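You operate a simulated robot arm through the tools that you are given. There is no shell and no other tool. Be economical: measure what you need, move in short steps, check, and stop when the job is done.

Carry out the task below with a simulated two-armed robot. There is one attempt and no reset: what you move stays moved.

Task
Open the middle drawer, put both blue sensors from the top of the workbench away in the inside of the middle drawer, then shut the drawer. Set down upright: blue sensor.

It is judged by the outcome, as a careful person would: the job done as asked, and still so three seconds after it is handed in. It fails if anything else is knocked over, pushed out of place, dropped, spilled or broken.

Robot
Two 7-joint arms with two-finger parallel grippers on one trunk, on a base that drives. Base frame: it is fixed to the floor where the robot stands at the start and does not move with it; the origin is under the middle of the robot, x ahead of it, y to its left, z up. Lengths are in m, angles in rad, forces in N, time in s.
The left shoulder is at the start at [0.07, 0.163, 0.97], the right one opposite. With the tool pointing down near the work surface each hand reaches from about 0.3 to 0.86 m from the robot's upright axis, wherever it stands, measured 20 degrees to its own side. Places, roughly: blue sensor [0.75, 1, 1]; inside of the middle drawer [0.6, 0.1, 0.5]; middle drawer [0.7, 0.1, 0.5]. Payload 3.43 kg a hand.
The tool frame of a hand sits at the grasp point between the pads (the TCP): z along the fingers, y along the line on which they close. The tips reach 0.034 m beyond it. Largest opening 0.128 m; finger width 0.024, thickness 0.012; the body of the gripper, 0.048 by 0.13 m, starts 0.096 m behind the TCP.
Orientation is that of the tool frame in the base frame, as [roll, pitch, yaw] about the fixed x, y, z axes, in that order (R = Rz(yaw) Ry(pitch) Rx(roll)). With the fingers straight down and closing along the base's y, the tool's x points along the base's -x, its y along +y and its z along -z.

Tools
- The arms move only by the tool arm_command. It takes "left_series", "right_series" or both (then of equal length, played together; a hand with none holds still); each is a list of rows, each a list of 7 numbers: the shift along the base's x, y, z in units of 500 mm (1.0 is 500 mm), then the turn, a rotation vector about the base's x, y, z in units of 90 degrees (1.0 is 90 degrees), then the closure in counts, from 0 (fully open) to 255 (shut). In form: [[dx, dy, dz, rx, ry, rz, hand], ...]. A call has 1 to 8 rows; each row is the pose to reach, as a shift and turn from the pose commanded when the call began. A call with a number of a shift or a turn outside -1 to 1 is refused whole. A row lasts 0.2 s, in which the tool goes at most 0.05 m and 0.15 rad; a call with a longer step from one row to the next is refused whole, and so is a gripper value outside its range. A pose out of reach is approached as far as the arm can. The call stops where the force on the tool passes 40 N (or 10 N more than at its start, if that is more) or the arm is blocked; 0.2 s more then pass. The fingers move at their own pace (about 0.153 m/s each) and stop on an object; they squeeze with about 26 N. The grip force told is the motor's: it shows also when the fingers shut on nothing. Time passes only in rows, and 0.2 s behind the last, so rows that repeat a pose let the fingers close. The reply holds the time, the measured pose of the TCP, the force on the tool along the base axes, the opening and the grip force, in the units named above and with some noise, with the torque about the TCP (base axes, N m) and any sound that the robot's microphone picked up.
- Cameras (640 x 400 px; columns grow to the right, rows downward): "scene" is now at [0.1232, -0.0087, 1.1873]; the picture's right is [-0.10, -1.00, 0.00], its down [-0.66, 0.06, -0.75] and it looks along [0.75, -0.07, -0.66] (base axes); focal length 237 px, centre (320, 200). "left" rides on the left gripper at [0.076, 0.011, -0.16] in its tool frame; the picture's right is [-0.15, 0.99, 0.00], its down [-0.88, -0.13, -0.46] and it looks along [-0.45, -0.07, 0.89] (tool axes); focal length 234 px, centre (320, 200). "right" rides on the right gripper at [0.076, -0.011, -0.16] in its tool frame; the picture's right is [0.15, 0.99, 0.00], its down [-0.88, 0.13, -0.46] and it looks along [-0.45, 0.07, 0.89] (tool axes); focal length 234 px, centre (320, 200).
- grab_frame(camera): a new picture of that camera. The clock stands still meanwhile.
- raise_lower(by): slides the trunk up (or, below 0, down) by that many m; the arms and the scene camera ride with it, the base frame stays. It gives what a move gives, with no picture.
- steer(legs): drives the robot by 1 to 6 legs, each [ahead, left, turn to the left] in m, m and rad, along the robot's own axes; the way and the turn of a leg run together, so that a leg with both is an arc; at most 1.5 m and 3.142 rad a leg. The arms and the cameras ride along, it lands a little off, and it stops where it bumps. It gives what a move gives.
- head_to(pan, tilt): turns the head with the scene camera to pan (to the left, within 1.501 rad either way) and tilt (down, from -0.506 to 1.204), counted from straight ahead of the robot. It gives what a move gives.
- measure_at(camera, pixels): there is no depth. For up to 12 entries [column, row, z] of the newest picture of that camera ("zoom" is the newest enlarged one), the place [x, y] in the base frame at which the ray of that pixel passes the height z, good to about 0.002 m, but the place of the scene camera against the robot may be out by one fixed shift of up to 0.012 m in any direction. The clock stands still meanwhile.
- inspect(camera, box): a new picture of the part [left, top, right, bottom] of that camera's present view, enlarged. The clock stands still meanwhile.
- sign_off(): hands the job in; it is judged then, once.

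Go step by step. Measure first, check grasps and placings, and put right what went wrong. The budget is 110 turns and 92 pictures, counting those below and the enlarged ones. Unless the task says otherwise, let go and move clear before handing in, and close with one line.

The tools are called after "Emit:" by a JSON object that holds its "op" and its "data". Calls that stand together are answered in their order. arm_command: Moves the arms, as the interface text tells. Its arguments: {"type":"object","properties":{"left_series":{"type":"array","items":{"type":"array","items":{"type":"number"}}},"right_series":{"type":"array","items":{"type":"array","items":{"type":"number"}}}},"required":[]} The other tools are called the same way: raise_lower (by) slides the trunk up or down; steer (legs) drives the base; head_to (pan, tilt) turns the head that bears the scene camera; grab_frame (camera) takes a picture; measure_at (camera, pixels) gives the place at which the rays of pixels pass given heights; inspect (camera, box) takes an enlarged picture of a part of a camera's view; sign_off () hands the job in.

At the start:

```text
clock: 0.0
left_tool_pos: [0.6701, 0.2184, 1.0005]
left_orientation: [-3.141, 0.001, 3.141]
left_wrist_force: [0.0, -0.3, -0.4]
left_wrist_torque: [0.01, -0.01, -0.01]
left_opening: 0.1282
left_grip_force: 0.1
right_tool_pos: [0.4637, -0.2381, 0.9999]
right_orientation: [-3.141, 0.0, 3.141]
right_wrist_force: [0.3, -1.0, 0.5]
right_wrist_torque: [-0.02, 0.0, 0.01]
right_opening: 0.1279
right_grip_force: 0.0
trunk travel left (down, up): [-0.45, 0.49]
robot x, y, heading: [0.001, -0.0049, -0.0]
head pan, tilt: [-0.096, 0.723]
```

scene: 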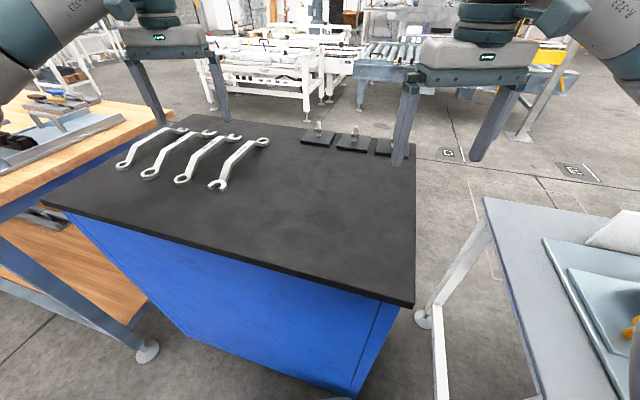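
right: 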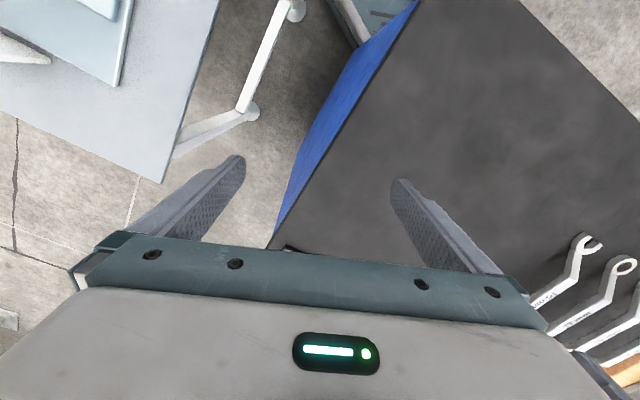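
left: 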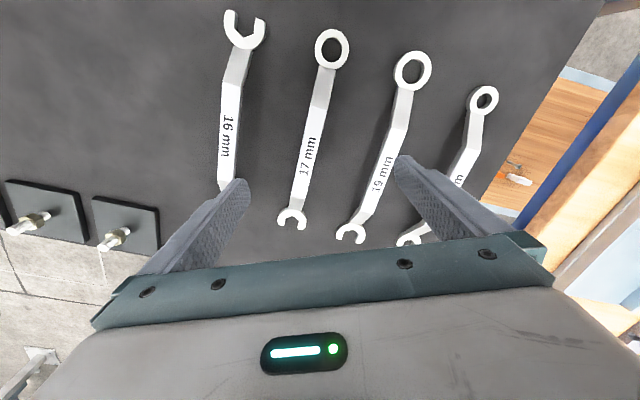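

The scene picture shows a blue cabinet with wrenches on top and a workbench to the left. I need to see the workbench and the cabinet's faces, so I turn the head.

Emit:
{"op": "head_to", "data": {"pan": 0.9, "tilt": 0.6}}

Emit:
{"op": "grab_frame", "data": {"camera": "scene"}}

Emit:
{"op": "head_to", "data": {"pan": 0.0, "tilt": 1.0}}

Emit:
{"op": "grab_frame", "data": {"camera": "scene"}}

```text
clock: 1.3
left_tool_pos: [0.6705, 0.2197, 0.9986]
left_orientation: [3.141, -0.001, 3.141]
left_wrist_force: [0.3, -0.1, 0.0]
left_wrist_torque: [-0.01, -0.03, 0.03]
left_opening: 0.1278
left_grip_force: 0.1
right_tool_pos: [0.4623, -0.2393, 1.0003]
right_orientation: [-3.141, -0.002, 3.141]
right_wrist_force: [0.1, -0.1, -0.2]
right_wrist_torque: [-0.03, 0.02, 0.0]
right_opening: 0.128
right_grip_force: 0.1
trunk travel left (down, up): [-0.45, 0.49]
robot x, y, heading: [-0.0009, 0.001, 0.004]
head pan, tilt: [0.901, 0.6]
```

```text
88 pictures are left
```

scene: 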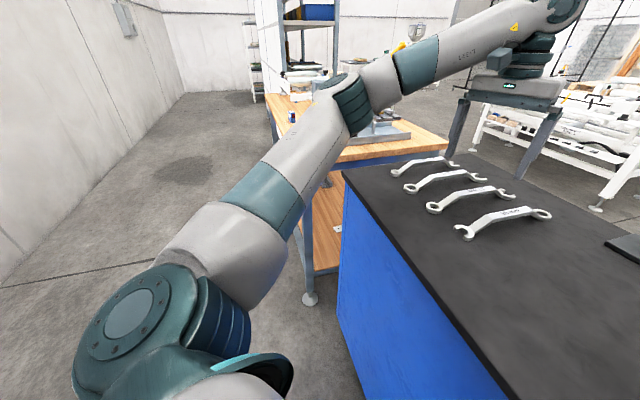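

```text
clock: 2.5
left_tool_pos: [0.6703, 0.219, 0.9995]
left_orientation: [3.139, 0.0, 3.141]
left_wrist_force: [-0.4, -0.1, -0.1]
left_wrist_torque: [0.0, 0.01, 0.01]
left_opening: 0.1281
left_grip_force: 0.0
right_tool_pos: [0.4637, -0.2378, 1.0001]
right_orientation: [-3.141, -0.001, 3.141]
right_wrist_force: [-0.2, 0.0, 0.9]
right_wrist_torque: [-0.01, 0.01, 0.01]
right_opening: 0.1281
right_grip_force: 0.1
trunk travel left (down, up): [-0.45, 0.49]
robot x, y, heading: [-0.0001, 0.0003, -0.003]
head pan, tilt: [0.0, 1.0]
```

```text
87 pictures are left
```

scene: 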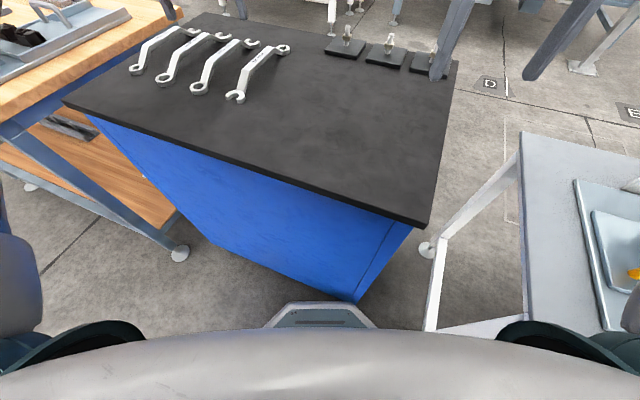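

The front face of the cabinet is plain, with a seam near its right edge (380,250), so the drawers are probably on the right (-y) side. I measure the cabinet top's height by comparing the scene and left cameras.

Emit:
{"op": "measure_at", "data": {"camera": "scene", "pixels": [[236, 98, 0.7], [236, 98, 0.8], [236, 98, 0.9], [284, 49, 0.8], [62, 100, 0.8], [428, 225, 0.8], [457, 63, 0.8], [200, 13, 0.8], [430, 228, 0.8], [356, 298, 0.0], [356, 298, 0.1], [210, 240, 0.1]]}}

Emit:
{"op": "measure_at", "data": {"camera": "left", "pixels": [[243, 35, 0.7], [243, 35, 0.8], [243, 35, 0.9]]}}

```text
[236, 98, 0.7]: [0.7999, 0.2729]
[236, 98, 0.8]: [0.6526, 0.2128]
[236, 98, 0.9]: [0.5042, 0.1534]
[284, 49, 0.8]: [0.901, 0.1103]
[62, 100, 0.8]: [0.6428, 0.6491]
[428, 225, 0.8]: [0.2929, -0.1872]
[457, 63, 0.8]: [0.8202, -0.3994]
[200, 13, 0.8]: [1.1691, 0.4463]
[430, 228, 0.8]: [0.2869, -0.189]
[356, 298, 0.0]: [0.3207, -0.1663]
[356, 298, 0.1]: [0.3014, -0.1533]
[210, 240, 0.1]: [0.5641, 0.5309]
```

```text
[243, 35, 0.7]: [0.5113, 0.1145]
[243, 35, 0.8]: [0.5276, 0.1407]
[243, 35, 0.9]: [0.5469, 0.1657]
```

The cabinet top is about 0.86 m high and the cabinet is yawed about -22°. I look closer at its right side from the right camera and the scene camera.

Emit:
{"op": "inspect", "data": {"camera": "right", "box": [240, 0, 440, 260]}}

Emit:
{"op": "inspect", "data": {"camera": "scene", "box": [200, 150, 480, 325]}}

Emit:
{"op": "head_to", "data": {"pan": -1.0, "tilt": 0.7}}

Emit:
{"op": "grab_frame", "data": {"camera": "scene"}}

```text
1.54 times, centred on (340, 130) of right
```

zoom: 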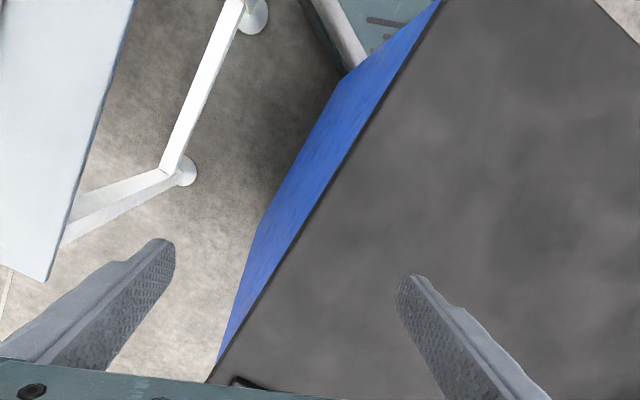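

```text
2.29 times, centred on (340, 238) of scene
```

zoom: 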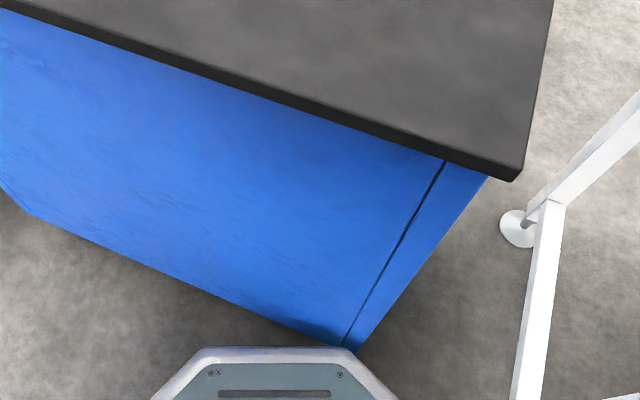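

```text
clock: 3.7
left_tool_pos: [0.6707, 0.218, 0.9995]
left_orientation: [-3.141, 0.001, 3.141]
left_wrist_force: [0.2, -0.2, 0.5]
left_wrist_torque: [0.05, -0.06, 0.02]
left_opening: 0.1283
left_grip_force: 0.0
right_tool_pos: [0.4647, -0.2395, 0.9991]
right_orientation: [-3.141, 0.002, -3.141]
right_wrist_force: [-0.3, -0.7, 0.3]
right_wrist_torque: [-0.01, -0.01, 0.0]
right_opening: 0.1279
right_grip_force: 0.1
trunk travel left (down, up): [-0.45, 0.49]
robot x, y, heading: [-0.0001, 0.0012, -0.001]
head pan, tilt: [-1.0, 0.7]
```

```text
84 pictures are left
```

scene: 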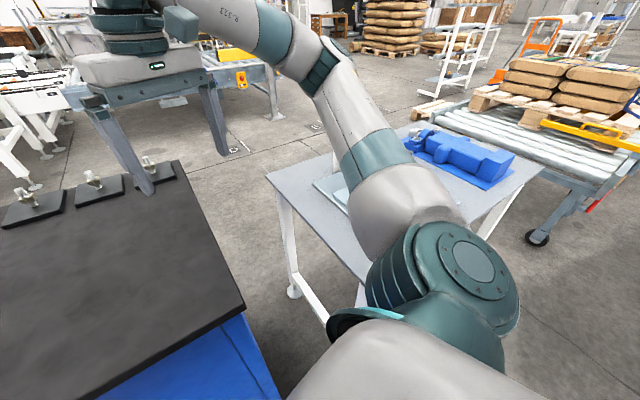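

The right side is plain too, so the drawers are likely on the far side. I measure the obstacles (right table feet, cabinet edges) to plan the drive.

Emit:
{"op": "measure_at", "data": {"camera": "scene", "pixels": [[293, 293, 0.0], [268, 178, 0.7], [268, 178, 0.8], [244, 307, 0.86], [180, 163, 0.86], [417, 125, 0.75], [540, 165, 0.75], [537, 240, 0.0], [232, 150, 0.0], [90, 190, 0.87]]}}

Emit:
{"op": "raise_lower", "data": {"by": 0.3}}

Emit:
{"op": "head_to", "data": {"pan": 0.0, "tilt": 0.6}}

Emit:
{"op": "grab_frame", "data": {"camera": "scene"}}

```text
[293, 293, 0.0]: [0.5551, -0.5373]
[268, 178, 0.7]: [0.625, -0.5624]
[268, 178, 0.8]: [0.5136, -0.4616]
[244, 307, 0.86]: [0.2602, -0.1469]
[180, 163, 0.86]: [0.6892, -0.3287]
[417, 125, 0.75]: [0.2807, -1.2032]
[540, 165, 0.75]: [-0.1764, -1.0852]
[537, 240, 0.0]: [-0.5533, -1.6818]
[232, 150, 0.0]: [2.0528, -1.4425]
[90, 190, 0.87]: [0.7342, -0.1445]
```

```text
clock: 6.7
left_tool_pos: [0.6711, 0.2193, 1.3003]
left_orientation: [3.142, 0.001, 3.141]
left_wrist_force: [0.5, -0.6, -1.0]
left_wrist_torque: [0.0, 0.02, -0.01]
left_opening: 0.1279
left_grip_force: 0.0
right_tool_pos: [0.4639, -0.2391, 1.2979]
right_orientation: [3.141, -0.001, 3.141]
right_wrist_force: [0.4, 0.2, -0.5]
right_wrist_torque: [0.0, -0.02, -0.03]
right_opening: 0.1279
right_grip_force: 0.0
trunk travel left (down, up): [-0.75, 0.19]
robot x, y, heading: [0.0003, 0.0005, 0.002]
head pan, tilt: [-1.0, 0.7]
```

```text
clock: 8.0
left_tool_pos: [0.67, 0.2193, 1.3]
left_orientation: [3.14, 0.001, -3.14]
left_wrist_force: [0.2, 0.0, -0.3]
left_wrist_torque: [0.0, -0.01, 0.0]
left_opening: 0.1277
left_grip_force: 0.1
right_tool_pos: [0.4642, -0.2383, 1.3002]
right_orientation: [3.14, 0.0, -3.14]
right_wrist_force: [0.3, 0.4, -0.1]
right_wrist_torque: [0.01, -0.03, -0.03]
right_opening: 0.128
right_grip_force: 0.0
trunk travel left (down, up): [-0.75, 0.19]
robot x, y, heading: [0.003, 0.0005, 0.004]
head pan, tilt: [0.0, 0.6]
```

```text
83 pictures are left
```

scene: 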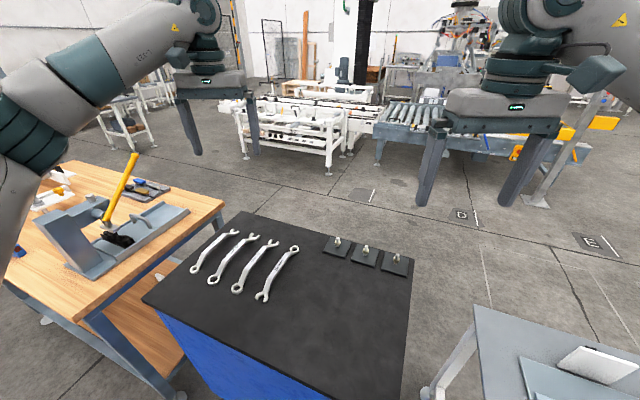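

The gap right of the cabinet is only about 0.2 m, so I must find a way round. I look to the sides and to the rear.

Emit:
{"op": "head_to", "data": {"pan": 0.75, "tilt": 0.45}}

Emit:
{"op": "grab_frame", "data": {"camera": "scene"}}

Emit:
{"op": "head_to", "data": {"pan": -1.4, "tilt": 0.6}}

Emit:
{"op": "grab_frame", "data": {"camera": "scene"}}

```text
clock: 9.1
left_tool_pos: [0.6701, 0.2193, 1.3005]
left_orientation: [-3.14, 0.002, 3.142]
left_wrist_force: [0.1, 0.6, 0.4]
left_wrist_torque: [-0.03, 0.04, -0.01]
left_opening: 0.1282
left_grip_force: 0.0
right_tool_pos: [0.4636, -0.2391, 1.2994]
right_orientation: [3.141, 0.0, -3.141]
right_wrist_force: [-0.2, -0.2, 0.0]
right_wrist_torque: [-0.02, -0.02, -0.01]
right_opening: 0.1281
right_grip_force: 0.1
trunk travel left (down, up): [-0.75, 0.19]
robot x, y, heading: [0.0014, 0.0039, 0.002]
head pan, tilt: [0.75, 0.45]
```

```text
82 pictures are left
```

scene: 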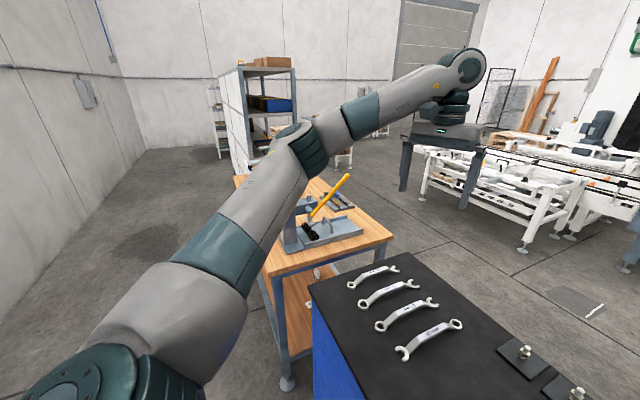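

```text
clock: 11.1
left_tool_pos: [0.6706, 0.2187, 1.3005]
left_orientation: [-3.14, 0.0, -3.141]
left_wrist_force: [0.1, -0.2, -0.1]
left_wrist_torque: [-0.02, -0.01, -0.01]
left_opening: 0.1278
left_grip_force: 0.1
right_tool_pos: [0.4623, -0.2389, 1.2987]
right_orientation: [3.141, -0.001, 3.14]
right_wrist_force: [-0.6, -0.2, 0.3]
right_wrist_torque: [-0.01, -0.02, 0.02]
right_opening: 0.1281
right_grip_force: 0.1
trunk travel left (down, up): [-0.75, 0.19]
robot x, y, heading: [-0.001, 0.001, 0.003]
head pan, tilt: [-1.4, 0.6]
```

```text
81 pictures are left
```

scene: 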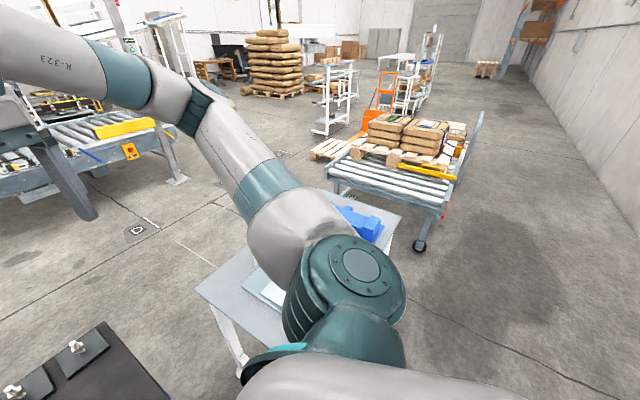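

The far side looks open, with a possible way round the right table. I measure the table, the pallet conveyor and the floor to plan it.

Emit:
{"op": "measure_at", "data": {"camera": "scene", "pixels": [[196, 290, 0.75], [322, 186, 0.75], [401, 206, 0.75], [388, 245, 0.75], [325, 168, 0.45], [420, 248, 0.0], [443, 205, 0.45], [180, 182, 0.0], [330, 160, 0.0], [238, 378, 0.0]]}}

Emit:
{"op": "head_to", "data": {"pan": -1.5, "tilt": 1.0}}

Emit:
{"op": "grab_frame", "data": {"camera": "scene"}}

```text
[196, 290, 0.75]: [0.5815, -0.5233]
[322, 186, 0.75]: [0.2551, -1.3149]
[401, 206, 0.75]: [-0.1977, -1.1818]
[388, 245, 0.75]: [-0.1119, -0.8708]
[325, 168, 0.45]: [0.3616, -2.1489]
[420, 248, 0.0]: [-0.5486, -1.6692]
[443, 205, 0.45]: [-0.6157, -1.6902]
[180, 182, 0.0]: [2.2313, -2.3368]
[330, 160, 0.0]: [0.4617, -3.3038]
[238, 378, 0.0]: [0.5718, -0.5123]
```

```text
clock: 12.0
left_tool_pos: [0.6708, 0.2186, 1.3004]
left_orientation: [3.142, 0.0, 3.141]
left_wrist_force: [-0.2, 0.1, 0.5]
left_wrist_torque: [0.0, 0.01, -0.02]
left_opening: 0.1282
left_grip_force: 0.0
right_tool_pos: [0.4631, -0.2396, 1.2992]
right_orientation: [3.141, 0.0, -3.141]
right_wrist_force: [-0.1, 0.0, -0.3]
right_wrist_torque: [0.02, 0.0, -0.02]
right_opening: 0.1282
right_grip_force: 0.1
trunk travel left (down, up): [-0.75, 0.19]
robot x, y, heading: [-0.0017, -0.0028, -0.002]
head pan, tilt: [-1.499, 1.0]
```

```text
80 pictures are left
```

scene: 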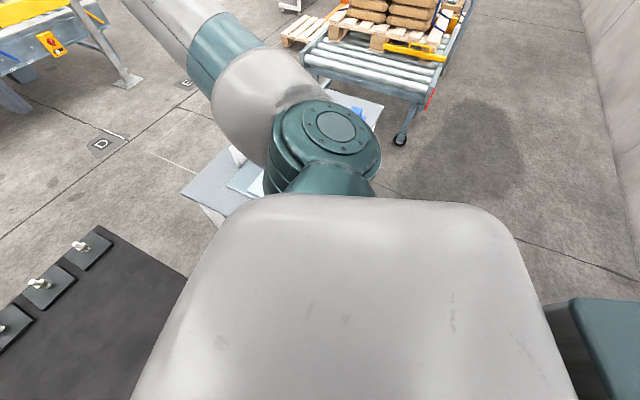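

The passage right between table and pallet conveyor is only about 0.65 m. I check the left way round the bench and look directly at the far floor.

Emit:
{"op": "head_to", "data": {"pan": 1.1, "tilt": 0.5}}

Emit:
{"op": "grab_frame", "data": {"camera": "scene"}}

Emit:
{"op": "measure_at", "data": {"camera": "scene", "pixels": [[320, 300, 0.0]]}}

Emit:
{"op": "head_to", "data": {"pan": 0.3, "tilt": 0.5}}

Emit:
{"op": "grab_frame", "data": {"camera": "scene"}}

```text
clock: 14.3
left_tool_pos: [0.671, 0.2186, 1.2986]
left_orientation: [-3.141, -0.001, 3.141]
left_wrist_force: [1.6, 0.8, 0.8]
left_wrist_torque: [0.0, 0.02, -0.01]
left_opening: 0.1282
left_grip_force: 0.1
right_tool_pos: [0.4643, -0.2382, 1.3]
right_orientation: [3.141, 0.001, -3.141]
right_wrist_force: [-0.8, 0.1, -0.1]
right_wrist_torque: [0.0, 0.0, -0.01]
right_opening: 0.128
right_grip_force: 0.1
trunk travel left (down, up): [-0.75, 0.19]
robot x, y, heading: [-0.0026, -0.0028, -0.002]
head pan, tilt: [1.1, 0.499]
```

```text
79 pictures are left
```

scene: 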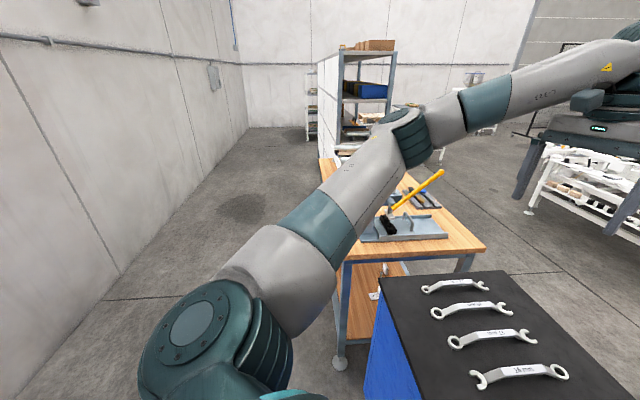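

```text
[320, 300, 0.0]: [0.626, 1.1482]
```

```text
clock: 15.5
left_tool_pos: [0.6705, 0.2188, 1.3005]
left_orientation: [-3.141, 0.001, 3.14]
left_wrist_force: [0.9, -0.7, 0.7]
left_wrist_torque: [0.01, 0.02, 0.01]
left_opening: 0.128
left_grip_force: 0.1
right_tool_pos: [0.4639, -0.2383, 1.3001]
right_orientation: [3.141, -0.002, 3.141]
right_wrist_force: [0.3, -0.8, -0.3]
right_wrist_torque: [0.02, -0.01, 0.0]
right_opening: 0.1281
right_grip_force: 0.1
trunk travel left (down, up): [-0.75, 0.19]
robot x, y, heading: [-0.0014, 0.0012, 0.001]
head pan, tilt: [0.3, 0.499]
```

```text
78 pictures are left
```

scene: 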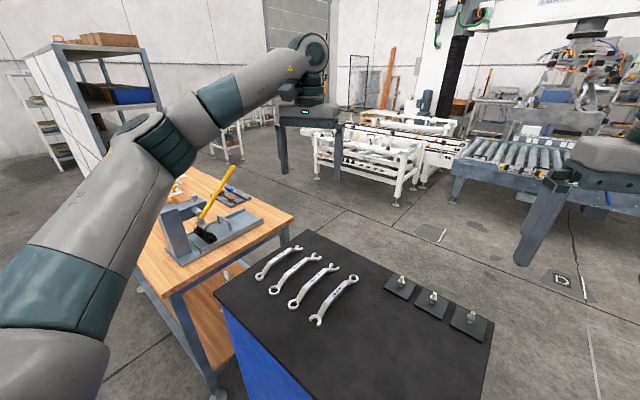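

The left corridor is open but long. Before driving I peek with the wrist cameras: the right hand moves out and tilts to see the right face.

Emit:
{"op": "arm_command", "data": {"right_series": [[0, -0.08, 0, 0.09, 0, 0, 0], [0, -0.16, 0, 0.18, 0, 0, 0], [0, -0.24, 0, 0.27, 0, 0, 0], [0, -0.32, 0, 0.36, 0, 0, 0], [0, -0.4, 0, 0.45, 0, 0, 0], [0, -0.48, 0, 0.53, 0, 0, 0], [0, -0.56, 0, 0.6, 0, 0, 0]]}}

Emit:
{"op": "grab_frame", "data": {"camera": "right"}}

```text
clock: 17.1
left_tool_pos: [0.6693, 0.2164, 1.3004]
left_orientation: [3.141, 0.002, 3.141]
left_wrist_force: [0.0, -0.6, -0.1]
left_wrist_torque: [0.02, 0.0, -0.04]
left_opening: 0.1281
left_grip_force: 0.0
right_tool_pos: [0.462, -0.5217, 1.2994]
right_orientation: [2.196, 0.001, -3.141]
right_wrist_force: [-0.3, -0.2, 0.2]
right_wrist_torque: [0.04, -0.01, -0.01]
right_opening: 0.1278
right_grip_force: 0.1
trunk travel left (down, up): [-0.75, 0.19]
robot x, y, heading: [-0.0004, 0.0027, 0.001]
head pan, tilt: [0.3, 0.499]
```

```text
77 pictures are left
```

right: 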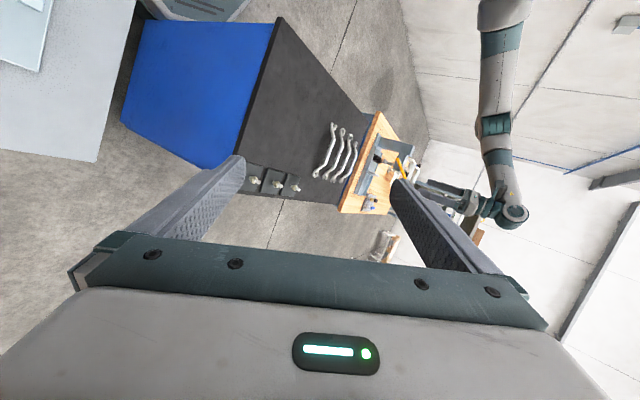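

The right face is plain as well, so the drawers must be on the far side. I tuck the hands in before driving round the left.

Emit:
{"op": "arm_command", "data": {"right_series": [[0, 0.08, 0, -0.09, 0, 0, 0], [0, 0.16, 0, -0.18, 0, 0, 0], [0, 0.24, 0, -0.27, 0, 0, 0], [0, 0.32, 0, -0.36, 0, 0, 0], [-0.04, 0.4, 0, -0.45, 0, 0, 0], [-0.08, 0.48, 0, -0.53, 0, 0, 0], [-0.12, 0.56, 0, -0.6, 0, 0, 0]], "left_series": [[-0.09, 0, 0, 0, 0, 0, 0], [-0.18, 0, 0, 0, 0, 0, 0], [-0.27, 0, 0, 0, 0, 0, 0], [-0.36, 0, 0, 0, 0, 0, 0], [-0.44, 0, 0, 0, 0, 0, 0], [-0.5, 0, 0, 0, 0, 0, 0], [-0.54, 0, 0, 0, 0, 0, 0]]}}

Emit:
{"op": "steer", "data": {"legs": [[-0.35, 0, 0], [0, 0, 1.2]]}}

Emit:
{"op": "head_to", "data": {"pan": 0.0, "tilt": 0.5}}

Emit:
{"op": "grab_frame", "data": {"camera": "scene"}}

```text
clock: 18.7
left_tool_pos: [0.4011, 0.2236, 1.2978]
left_orientation: [-3.137, -0.002, 3.141]
left_wrist_force: [-0.5, 0.3, -1.0]
left_wrist_torque: [-0.04, 0.0, -0.01]
left_opening: 0.128
left_grip_force: 0.1
right_tool_pos: [0.402, -0.2339, 1.3008]
right_orientation: [-3.137, 0.002, 3.139]
right_wrist_force: [0.4, 0.4, 0.3]
right_wrist_torque: [-0.05, -0.01, -0.03]
right_opening: 0.128
right_grip_force: 0.1
trunk travel left (down, up): [-0.75, 0.19]
robot x, y, heading: [-0.0028, 0.0015, 0.002]
head pan, tilt: [0.3, 0.499]
```

```text
clock: 23.9
left_tool_pos: [-0.4055, 0.4542, 1.2986]
left_orientation: [-3.141, -0.002, -1.951]
left_wrist_force: [0.2, 0.1, 0.3]
left_wrist_torque: [-0.02, 0.02, -0.05]
left_opening: 0.1278
left_grip_force: 0.0
right_tool_pos: [0.0212, 0.2844, 1.3004]
right_orientation: [3.141, 0.0, -1.95]
right_wrist_force: [0.7, 0.1, -0.6]
right_wrist_torque: [0.0, -0.01, 0.0]
right_opening: 0.1279
right_grip_force: 0.1
trunk travel left (down, up): [-0.75, 0.19]
robot x, y, heading: [-0.3494, -0.0011, 1.196]
head pan, tilt: [0.3, 0.499]
```

```text
clock: 24.7
left_tool_pos: [-0.4048, 0.4544, 1.2992]
left_orientation: [-3.141, 0.0, -1.952]
left_wrist_force: [-0.6, 0.1, -0.3]
left_wrist_torque: [-0.03, 0.0, 0.02]
left_opening: 0.128
left_grip_force: 0.0
right_tool_pos: [0.0202, 0.2857, 1.2992]
right_orientation: [3.14, 0.001, -1.951]
right_wrist_force: [0.2, 0.5, 0.1]
right_wrist_torque: [-0.01, 0.0, -0.01]
right_opening: 0.128
right_grip_force: 0.1
trunk travel left (down, up): [-0.75, 0.19]
robot x, y, heading: [-0.35, -0.0009, 1.183]
head pan, tilt: [0.0, 0.499]
```

```text
76 pictures are left
```

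scene: 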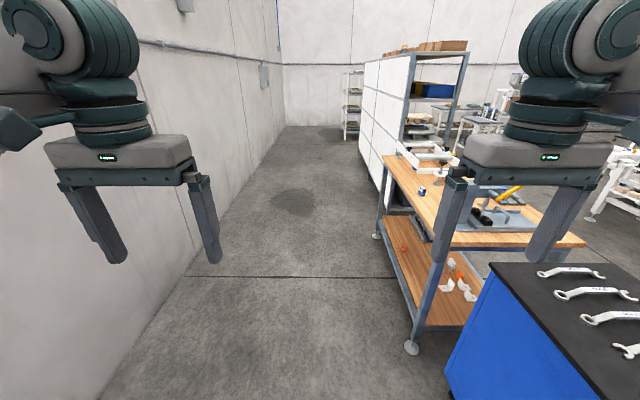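

The left corridor is clear, and one blue sensor is visible on the bench at (422,190). I measure the bench and the shelf and zoom in on the bench.

Emit:
{"op": "measure_at", "data": {"camera": "scene", "pixels": [[377, 236, 0.0], [411, 348, 0.0], [385, 157, 0.9], [445, 155, 0.9], [584, 243, 0.9], [450, 246, 0.9], [360, 152, 0.0], [422, 190, 0.95], [383, 205, 0.0], [350, 140, 0.0]]}}

Emit:
{"op": "inspect", "data": {"camera": "scene", "box": [350, 110, 600, 266]}}

```text
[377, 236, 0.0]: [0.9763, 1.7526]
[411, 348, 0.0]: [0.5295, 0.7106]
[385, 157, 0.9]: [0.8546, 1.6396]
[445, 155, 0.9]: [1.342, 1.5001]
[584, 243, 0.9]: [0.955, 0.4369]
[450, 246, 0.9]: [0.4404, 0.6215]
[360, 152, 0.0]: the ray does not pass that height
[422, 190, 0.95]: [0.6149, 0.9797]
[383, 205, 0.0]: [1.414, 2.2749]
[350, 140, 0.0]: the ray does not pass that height
```

```text
2.56 times, centred on (475, 188) of scene
```

zoom: 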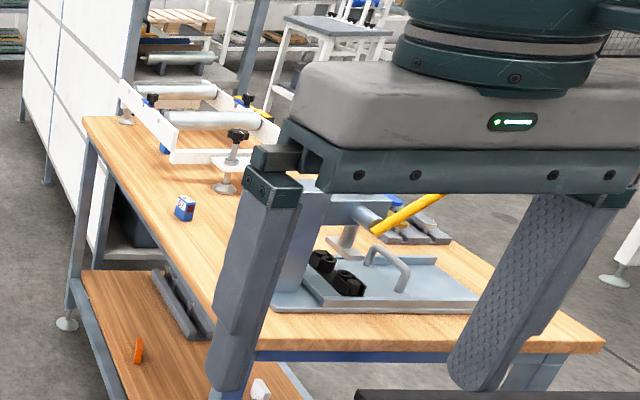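

The bench spans roughly (0.44,0.62) to (1.34,1.5), and one sensor is near (0.61,0.98). I drive up the corridor and look right for the passage behind the bench and for the sensors.

Emit:
{"op": "steer", "data": {"legs": [[0.9, 0.1, 0]]}}

Emit:
{"op": "head_to", "data": {"pan": -0.9, "tilt": 0.6}}

Emit:
{"op": "grab_frame", "data": {"camera": "scene"}}

Emit:
{"op": "head_to", "data": {"pan": -0.3, "tilt": 0.5}}

Emit:
{"op": "grab_frame", "data": {"camera": "scene"}}

```text
clock: 29.5
left_tool_pos: [-0.1638, 1.3265, 1.3002]
left_orientation: [-3.142, -0.001, -1.953]
left_wrist_force: [0.7, 0.2, -1.0]
left_wrist_torque: [0.01, 0.02, 0.02]
left_opening: 0.1279
left_grip_force: 0.1
right_tool_pos: [0.2626, 1.1584, 1.2981]
right_orientation: [3.14, -0.001, -1.952]
right_wrist_force: [-1.3, -0.6, 0.3]
right_wrist_torque: [-0.02, 0.01, -0.02]
right_opening: 0.1282
right_grip_force: 0.0
trunk travel left (down, up): [-0.75, 0.19]
robot x, y, heading: [-0.106, 0.8702, 1.19]
head pan, tilt: [0.0, 0.499]
```

```text
clock: 30.7
left_tool_pos: [-0.1625, 1.3272, 1.2985]
left_orientation: [-3.14, 0.0, -1.954]
left_wrist_force: [0.9, 0.1, 0.2]
left_wrist_torque: [0.01, 0.03, 0.0]
left_opening: 0.1282
left_grip_force: 0.1
right_tool_pos: [0.2662, 1.1599, 1.2992]
right_orientation: [-3.141, 0.0, -1.954]
right_wrist_force: [-1.3, -0.1, -0.3]
right_wrist_torque: [0.0, -0.01, 0.0]
right_opening: 0.128
right_grip_force: 0.1
trunk travel left (down, up): [-0.75, 0.19]
robot x, y, heading: [-0.1043, 0.8756, 1.191]
head pan, tilt: [-0.901, 0.6]
```

```text
74 pictures are left
```

scene: 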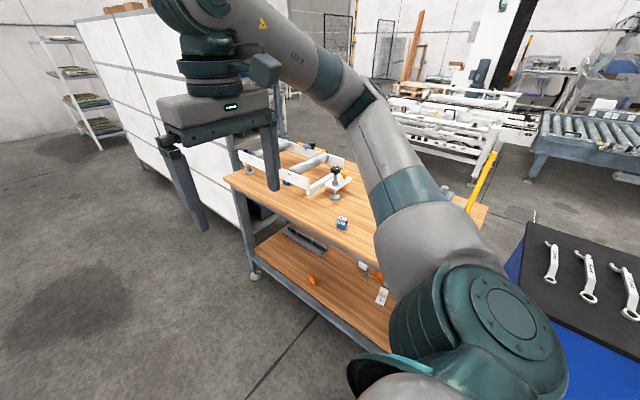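

```text
clock: 31.7
left_tool_pos: [-0.1623, 1.3266, 1.2993]
left_orientation: [3.141, 0.0, -1.953]
left_wrist_force: [0.4, 0.1, 0.5]
left_wrist_torque: [-0.01, 0.01, -0.01]
left_opening: 0.128
left_grip_force: 0.0
right_tool_pos: [0.2639, 1.1578, 1.3006]
right_orientation: [3.141, -0.001, -1.953]
right_wrist_force: [0.0, 0.1, -0.5]
right_wrist_torque: [-0.01, 0.0, 0.0]
right_opening: 0.1281
right_grip_force: 0.0
trunk travel left (down, up): [-0.75, 0.19]
robot x, y, heading: [-0.1042, 0.8728, 1.19]
head pan, tilt: [-0.3, 0.499]
```

```text
73 pictures are left
```

scene: 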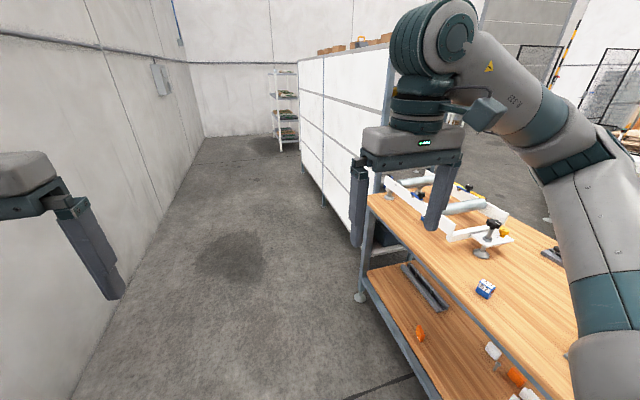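

The shelf stands close behind the bench (355,240), so I'd have to go round the shelf's far end. I measure its length.

Emit:
{"op": "measure_at", "data": {"camera": "scene", "pixels": [[325, 206, 0.0], [303, 169, 0.0], [281, 151, 0.0], [299, 152, 0.0], [359, 298, 0.0], [130, 300, 0.0], [200, 140, 0.0], [350, 250, 0.0]]}}

Emit:
{"op": "steer", "data": {"legs": [[1.2, 0.1, 0]]}}

Emit:
{"op": "head_to", "data": {"pan": -0.3, "tilt": 0.4}}

Emit:
{"op": "grab_frame", "data": {"camera": "scene"}}

```text
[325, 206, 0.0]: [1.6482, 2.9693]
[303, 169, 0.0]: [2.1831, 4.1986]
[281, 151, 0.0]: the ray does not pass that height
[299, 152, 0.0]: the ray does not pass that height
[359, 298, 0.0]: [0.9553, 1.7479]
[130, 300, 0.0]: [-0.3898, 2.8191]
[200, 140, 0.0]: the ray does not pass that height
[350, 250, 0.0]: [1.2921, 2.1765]
```

```text
clock: 37.8
left_tool_pos: [0.2128, 2.4748, 1.2991]
left_orientation: [-3.141, 0.0, -1.97]
left_wrist_force: [1.3, 0.4, -0.3]
left_wrist_torque: [0.0, -0.02, 0.03]
left_opening: 0.128
left_grip_force: 0.1
right_tool_pos: [0.6353, 2.2965, 1.2994]
right_orientation: [-3.141, 0.0, -1.971]
right_wrist_force: [-1.3, 0.9, 0.7]
right_wrist_torque: [0.01, 0.02, 0.0]
right_opening: 0.128
right_grip_force: 0.1
trunk travel left (down, up): [-0.75, 0.19]
robot x, y, heading: [0.2606, 2.0199, 1.17]
head pan, tilt: [-0.3, 0.499]
```

```text
clock: 38.4
left_tool_pos: [0.213, 2.4747, 1.2985]
left_orientation: [-3.141, -0.001, -1.972]
left_wrist_force: [0.1, -0.1, 0.4]
left_wrist_torque: [0.01, 0.0, -0.02]
left_opening: 0.1281
left_grip_force: 0.0
right_tool_pos: [0.636, 2.2979, 1.2995]
right_orientation: [3.141, 0.001, -1.972]
right_wrist_force: [0.5, 0.5, 0.3]
right_wrist_torque: [0.01, -0.02, 0.0]
right_opening: 0.128
right_grip_force: 0.0
trunk travel left (down, up): [-0.75, 0.19]
robot x, y, heading: [0.2599, 2.0214, 1.172]
head pan, tilt: [-0.3, 0.4]
```

```text
72 pictures are left
```

scene: 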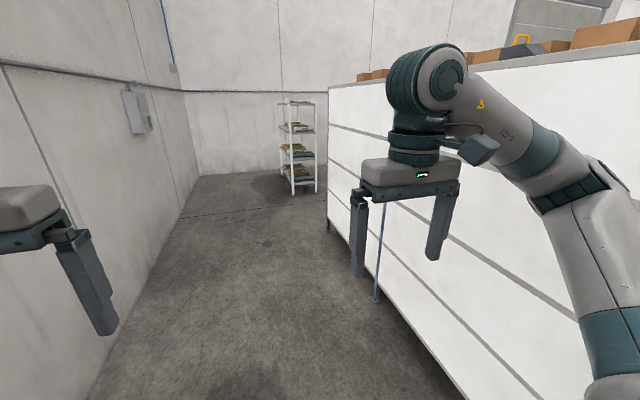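

The shelf ends near (328,228), with a small rack beyond it at (290–318,192). I measure the gap.

Emit:
{"op": "measure_at", "data": {"camera": "scene", "pixels": [[328, 229, 0.0], [292, 194, 0.0], [317, 191, 0.0], [375, 300, 0.0], [240, 178, 0.0], [150, 270, 0.0]]}}

Emit:
{"op": "steer", "data": {"legs": [[1.2, 0.0, 0]]}}

Emit:
{"op": "head_to", "data": {"pan": -0.6, "tilt": 0.4}}

Emit:
{"op": "grab_frame", "data": {"camera": "scene"}}

```text
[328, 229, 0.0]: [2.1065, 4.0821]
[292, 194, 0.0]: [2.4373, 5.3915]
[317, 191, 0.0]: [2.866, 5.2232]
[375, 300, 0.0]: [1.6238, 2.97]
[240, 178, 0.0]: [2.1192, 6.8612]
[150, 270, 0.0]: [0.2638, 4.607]
```

```text
clock: 44.5
left_tool_pos: [0.6726, 3.5722, 1.3006]
left_orientation: [-3.141, 0.001, -1.967]
left_wrist_force: [0.5, 0.2, -0.7]
left_wrist_torque: [0.03, 0.01, 0.03]
left_opening: 0.1279
left_grip_force: 0.0
right_tool_pos: [1.0958, 3.3972, 1.2993]
right_orientation: [3.141, 0.0, -1.966]
right_wrist_force: [-0.1, -0.3, -0.8]
right_wrist_torque: [0.01, 0.03, -0.02]
right_opening: 0.1279
right_grip_force: 0.0
trunk travel left (down, up): [-0.75, 0.19]
robot x, y, heading: [0.7238, 3.1201, 1.178]
head pan, tilt: [-0.3, 0.4]
```

```text
clock: 45.3
left_tool_pos: [0.6733, 3.5721, 1.3002]
left_orientation: [-3.14, 0.0, -1.968]
left_wrist_force: [-0.6, -0.2, -0.3]
left_wrist_torque: [0.0, 0.01, -0.03]
left_opening: 0.1281
left_grip_force: 0.1
right_tool_pos: [1.0975, 3.3969, 1.2992]
right_orientation: [3.14, 0.001, -1.966]
right_wrist_force: [0.0, 0.6, -1.4]
right_wrist_torque: [-0.01, 0.01, 0.03]
right_opening: 0.1279
right_grip_force: 0.1
trunk travel left (down, up): [-0.75, 0.19]
robot x, y, heading: [0.7241, 3.1159, 1.176]
head pan, tilt: [-0.6, 0.4]
```

```text
71 pictures are left
```

scene: 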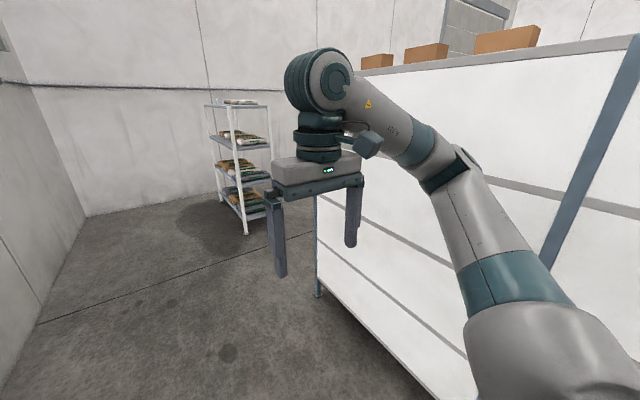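

The gap beyond the shelf is about 1.3 m, enough. I drive to the gap's midline, turn right and look ahead.

Emit:
{"op": "steer", "data": {"legs": [[1.05, 0, 0], [1.0, 0, 0], [0, 0, -1.57]]}}

Emit:
{"op": "head_to", "data": {"pan": 0.0, "tilt": 0.4}}

Emit:
{"op": "grab_frame", "data": {"camera": "scene"}}

Emit:
{"op": "head_to", "data": {"pan": -0.6, "tilt": 0.4}}

Emit:
{"op": "grab_frame", "data": {"camera": "scene"}}

```text
clock: 59.3
left_tool_pos: [1.9633, 5.0569, 1.3005]
left_orientation: [-3.14, 0.002, 2.749]
left_wrist_force: [-0.8, 0.3, -0.7]
left_wrist_torque: [-0.02, -0.04, -0.02]
left_opening: 0.1281
left_grip_force: 0.0
right_tool_pos: [1.7896, 4.6312, 1.3006]
right_orientation: [-3.141, -0.001, 2.75]
right_wrist_force: [0.6, -0.5, 0.3]
right_wrist_torque: [0.0, -0.02, -0.02]
right_opening: 0.128
right_grip_force: 0.2
trunk travel left (down, up): [-0.75, 0.19]
robot x, y, heading: [1.5065, 5.0084, -0.395]
head pan, tilt: [-0.6, 0.4]
```

```text
clock: 60.3
left_tool_pos: [1.9629, 5.055, 1.2999]
left_orientation: [3.141, 0.001, 2.748]
left_wrist_force: [0.2, 0.4, 0.4]
left_wrist_torque: [-0.01, 0.02, -0.01]
left_opening: 0.1279
left_grip_force: 0.1
right_tool_pos: [1.7889, 4.6323, 1.2991]
right_orientation: [3.141, 0.001, 2.749]
right_wrist_force: [0.8, 0.7, 0.4]
right_wrist_torque: [-0.04, 0.01, -0.03]
right_opening: 0.1286
right_grip_force: 0.0
trunk travel left (down, up): [-0.75, 0.19]
robot x, y, heading: [1.5065, 5.0052, -0.394]
head pan, tilt: [0.0, 0.4]
```

```text
70 pictures are left
```

scene: 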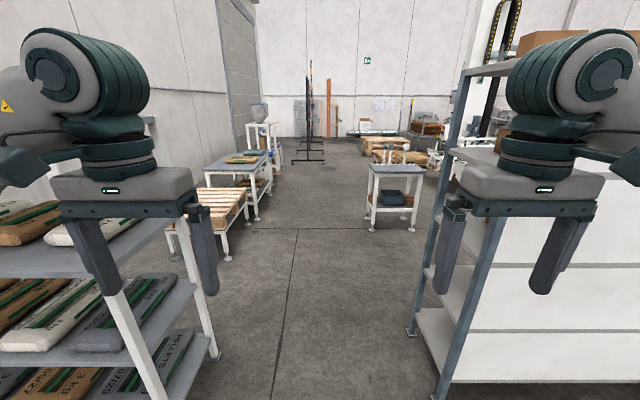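

```text
clock: 61.3
left_tool_pos: [1.9628, 5.0562, 1.2983]
left_orientation: [3.141, 0.0, 2.75]
left_wrist_force: [-0.7, -0.4, 0.2]
left_wrist_torque: [-0.05, 0.01, -0.03]
left_opening: 0.128
left_grip_force: 0.1
right_tool_pos: [1.7899, 4.631, 1.299]
right_orientation: [3.142, 0.0, 2.748]
right_wrist_force: [0.0, 0.3, 0.1]
right_wrist_torque: [-0.02, -0.01, -0.02]
right_opening: 0.1279
right_grip_force: 0.0
trunk travel left (down, up): [-0.75, 0.19]
robot x, y, heading: [1.5083, 5.0049, -0.398]
head pan, tilt: [-0.6, 0.4]
```

```text
69 pictures are left
```

scene: 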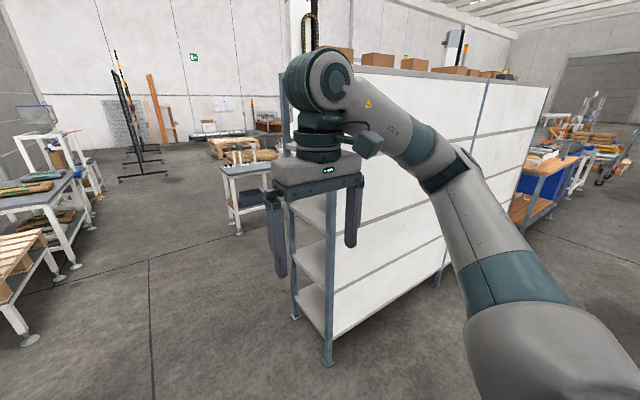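

The gap is clear: shelf legs at (327,362) and (295,318), with a small table beyond at (237,232). I measure them.

Emit:
{"op": "measure_at", "data": {"camera": "scene", "pixels": [[327, 362, 0.0], [295, 318, 0.0], [239, 234, 0.0], [230, 222, 0.0], [78, 265, 0.0], [30, 341, 0.0], [290, 215, 0.0], [170, 180, 0.0]]}}

Emit:
{"op": "steer", "data": {"legs": [[1.5, 0.0, 0]]}}

Emit:
{"op": "head_to", "data": {"pan": -0.9, "tilt": 0.4}}

Emit:
{"op": "grab_frame", "data": {"camera": "scene"}}

```text
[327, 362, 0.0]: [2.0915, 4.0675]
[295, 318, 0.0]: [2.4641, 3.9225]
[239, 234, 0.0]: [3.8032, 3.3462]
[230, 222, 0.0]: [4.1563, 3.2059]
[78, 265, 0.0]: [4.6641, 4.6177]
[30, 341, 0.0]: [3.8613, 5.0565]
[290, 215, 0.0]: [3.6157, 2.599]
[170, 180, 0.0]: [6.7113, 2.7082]
```

```text
clock: 68.7
left_tool_pos: [3.351, 4.4696, 1.3001]
left_orientation: [3.14, -0.001, 2.741]
left_wrist_force: [0.0, -0.1, 0.5]
left_wrist_torque: [-0.01, 0.0, 0.0]
left_opening: 0.1281
left_grip_force: 0.0
right_tool_pos: [3.1736, 4.0473, 1.3002]
right_orientation: [-3.141, 0.0, 2.74]
right_wrist_force: [-0.8, -0.3, -0.5]
right_wrist_torque: [-0.04, 0.0, 0.03]
right_opening: 0.1279
right_grip_force: 0.1
trunk travel left (down, up): [-0.75, 0.19]
robot x, y, heading: [2.8944, 4.4231, -0.399]
head pan, tilt: [-0.6, 0.4]
```

```text
clock: 69.5
left_tool_pos: [3.3515, 4.4699, 1.298]
left_orientation: [3.141, 0.0, 2.74]
left_wrist_force: [-0.5, 0.3, 0.8]
left_wrist_torque: [-0.02, -0.01, 0.01]
left_opening: 0.1279
left_grip_force: 0.0
right_tool_pos: [3.1746, 4.0487, 1.2998]
right_orientation: [3.141, 0.0, 2.742]
right_wrist_force: [0.3, -0.1, 0.1]
right_wrist_torque: [-0.01, 0.02, 0.02]
right_opening: 0.1277
right_grip_force: 0.0
trunk travel left (down, up): [-0.75, 0.19]
robot x, y, heading: [2.8957, 4.4262, -0.408]
head pan, tilt: [-0.901, 0.4]
```

```text
68 pictures are left
```

scene: 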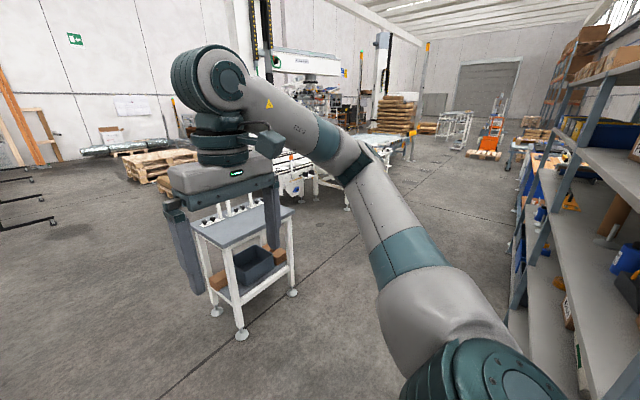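

I see the passage between the small table (feet at (241,335) and (293,293)) and the shelf on the right. I measure both sides.

Emit:
{"op": "measure_at", "data": {"camera": "scene", "pixels": [[241, 335, 0.0], [293, 294, 0.0], [517, 300, 0.0], [585, 400, 0.0], [509, 250, 0.0], [347, 209, 0.0], [294, 210, 0.72], [237, 247, 0.72], [280, 192, 0.0]]}}

Emit:
{"op": "inspect", "data": {"camera": "scene", "box": [280, 100, 600, 300]}}

```text
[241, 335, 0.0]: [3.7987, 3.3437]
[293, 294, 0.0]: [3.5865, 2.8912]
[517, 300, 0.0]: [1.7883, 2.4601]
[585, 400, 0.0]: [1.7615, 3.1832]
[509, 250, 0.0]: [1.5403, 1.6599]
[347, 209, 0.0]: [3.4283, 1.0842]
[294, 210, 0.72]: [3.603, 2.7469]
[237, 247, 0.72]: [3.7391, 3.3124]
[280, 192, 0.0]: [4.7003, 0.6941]
```

```text
2.00 times, centred on (440, 200) of scene
```

zoom: 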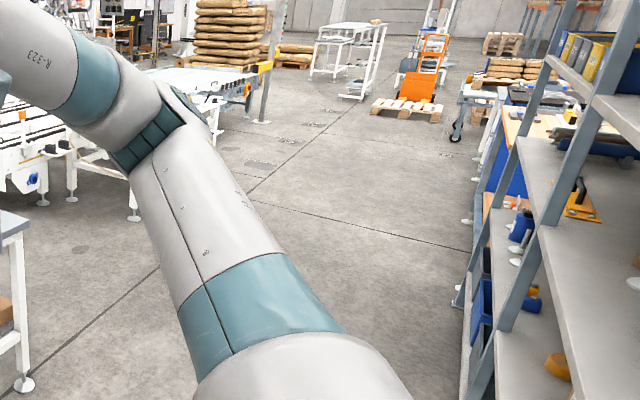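

The passage is about 1.4 m wide and leads to the open floor beyond the cabinet. I go ahead 0.5 m, turn right and drive along it.

Emit:
{"op": "steer", "data": {"legs": [[0.5, 0, 0], [0, 0, -1.56], [1.5, 0, 0], [1.2, 0, 0]]}}

Emit:
{"op": "head_to", "data": {"pan": -0.6, "tilt": 0.5}}

Emit:
{"op": "grab_frame", "data": {"camera": "scene"}}

```text
clock: 88.9
left_tool_pos: [2.3904, 1.2787, 1.2997]
left_orientation: [3.14, 0.001, 1.183]
left_wrist_force: [-0.2, 0.3, -0.1]
left_wrist_torque: [0.03, 0.0, -0.01]
left_opening: 0.1279
left_grip_force: 0.0
right_tool_pos: [1.9646, 1.4512, 1.2994]
right_orientation: [3.141, -0.001, 1.182]
right_wrist_force: [-0.3, -0.5, 0.1]
right_wrist_torque: [-0.04, 0.03, 0.0]
right_opening: 0.1278
right_grip_force: 0.1
trunk travel left (down, up): [-0.75, 0.19]
robot x, y, heading: [2.338, 1.7311, -1.958]
head pan, tilt: [-0.901, 0.4]
```

```text
clock: 89.7
left_tool_pos: [2.3902, 1.2785, 1.299]
left_orientation: [3.141, 0.0, 1.18]
left_wrist_force: [-0.8, -0.1, 0.7]
left_wrist_torque: [0.0, 0.0, -0.01]
left_opening: 0.1282
left_grip_force: 0.0
right_tool_pos: [1.9666, 1.4507, 1.2999]
right_orientation: [3.141, -0.001, 1.182]
right_wrist_force: [0.7, 0.7, -0.3]
right_wrist_torque: [-0.02, 0.01, 0.06]
right_opening: 0.1281
right_grip_force: 0.1
trunk travel left (down, up): [-0.75, 0.19]
robot x, y, heading: [2.3398, 1.7296, -1.96]
head pan, tilt: [-0.6, 0.499]
```

```text
66 pictures are left
```

scene: 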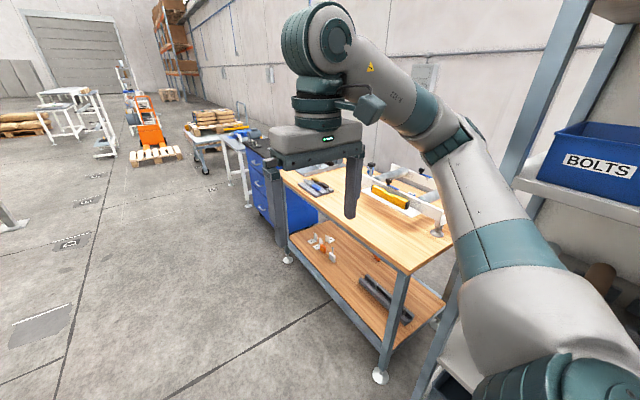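

The drawers with handles are visible on the cabinet's far face at (260,185). I drive on and turn to face it.

Emit:
{"op": "steer", "data": {"legs": [[1.1, 0, 0], [1.0, 0, 0], [0, 0, -1.58]]}}

Emit:
{"op": "head_to", "data": {"pan": 0.0, "tilt": 0.75}}

Emit:
{"op": "grab_frame", "data": {"camera": "scene"}}

Emit:
{"op": "head_to", "data": {"pan": -0.8, "tilt": 0.5}}

Emit:
{"op": "grab_frame", "data": {"camera": "scene"}}

```text
clock: 104.0
left_tool_pos: [1.0853, -0.2362, 1.3]
left_orientation: [3.141, 0.002, -0.421]
left_wrist_force: [0.3, 0.8, -0.9]
left_wrist_torque: [-0.01, 0.02, 0.0]
left_opening: 0.1277
left_grip_force: 0.1
right_tool_pos: [1.2703, 0.1836, 1.2995]
right_orientation: [-3.141, 0.001, -0.421]
right_wrist_force: [-0.8, 0.8, 0.9]
right_wrist_torque: [0.03, 0.02, 0.01]
right_opening: 0.1278
right_grip_force: 0.1
trunk travel left (down, up): [-0.75, 0.19]
robot x, y, heading: [1.541, -0.1972, 2.72]
head pan, tilt: [-0.6, 0.499]
```

```text
clock: 105.0
left_tool_pos: [1.0862, -0.2356, 1.3004]
left_orientation: [3.141, 0.001, -0.42]
left_wrist_force: [0.7, 0.2, 0.3]
left_wrist_torque: [-0.01, -0.01, 0.02]
left_opening: 0.128
left_grip_force: 0.1
right_tool_pos: [1.2717, 0.184, 1.2992]
right_orientation: [3.141, 0.001, -0.42]
right_wrist_force: [0.0, 0.0, 0.2]
right_wrist_torque: [0.0, 0.02, 0.0]
right_opening: 0.1281
right_grip_force: 0.1
trunk travel left (down, up): [-0.75, 0.19]
robot x, y, heading: [1.5426, -0.2043, 2.723]
head pan, tilt: [0.0, 0.75]
```

```text
65 pictures are left
```

scene: 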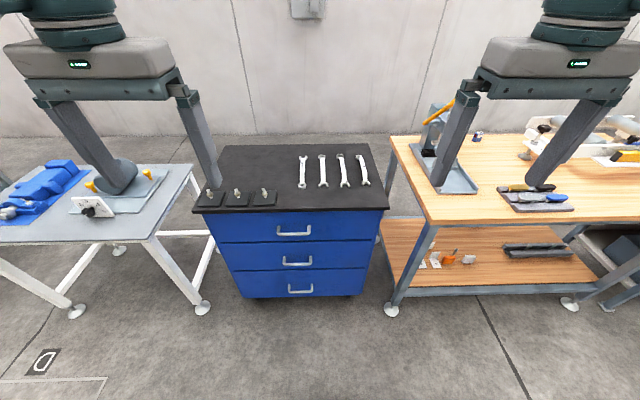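

```text
clock: 106.1
left_tool_pos: [1.0856, -0.2352, 1.2998]
left_orientation: [3.141, 0.0, -0.42]
left_wrist_force: [0.2, 0.2, 0.7]
left_wrist_torque: [0.02, 0.01, 0.0]
left_opening: 0.1279
left_grip_force: 0.1
right_tool_pos: [1.2709, 0.1841, 1.2994]
right_orientation: [-3.141, 0.0, -0.42]
right_wrist_force: [0.7, -0.8, -0.4]
right_wrist_torque: [0.01, 0.01, -0.01]
right_opening: 0.1282
right_grip_force: 0.1
trunk travel left (down, up): [-0.75, 0.19]
robot x, y, heading: [1.539, -0.2014, 2.719]
head pan, tilt: [-0.799, 0.499]
```

```text
64 pictures are left
```

scene: 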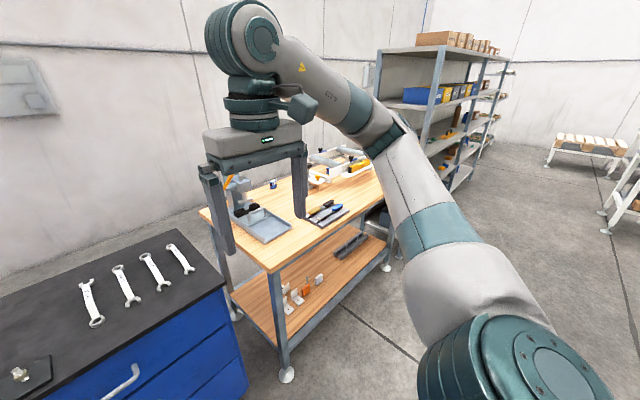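

The cabinet shows three drawers with bar handles, the middle one at (297,262). I lower the trunk and measure the handles.

Emit:
{"op": "raise_lower", "data": {"by": -0.5}}

Emit:
{"op": "head_to", "data": {"pan": 0.0, "tilt": 0.65}}

Emit:
{"op": "grab_frame", "data": {"camera": "scene"}}

```text
refused: -0.5 is not a number from -0.4 to 0.4
```

```text
clock: 107.2
left_tool_pos: [1.0858, -0.2352, 1.2991]
left_orientation: [3.141, 0.0, -0.42]
left_wrist_force: [0.0, -0.1, -0.4]
left_wrist_torque: [-0.04, -0.01, 0.02]
left_opening: 0.128
left_grip_force: 0.1
right_tool_pos: [1.2707, 0.1843, 1.2988]
right_orientation: [3.141, 0.0, -0.419]
right_wrist_force: [-0.2, 1.3, 0.4]
right_wrist_torque: [-0.01, 0.02, -0.02]
right_opening: 0.1281
right_grip_force: 0.1
trunk travel left (down, up): [-0.75, 0.19]
robot x, y, heading: [1.5394, -0.1964, 2.724]
head pan, tilt: [0.0, 0.649]
```

```text
63 pictures are left
```

scene: 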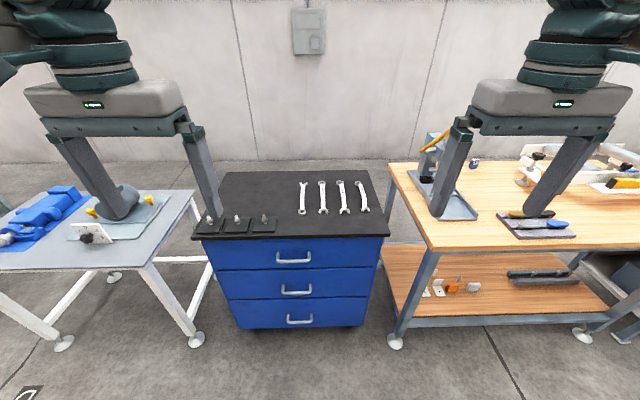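

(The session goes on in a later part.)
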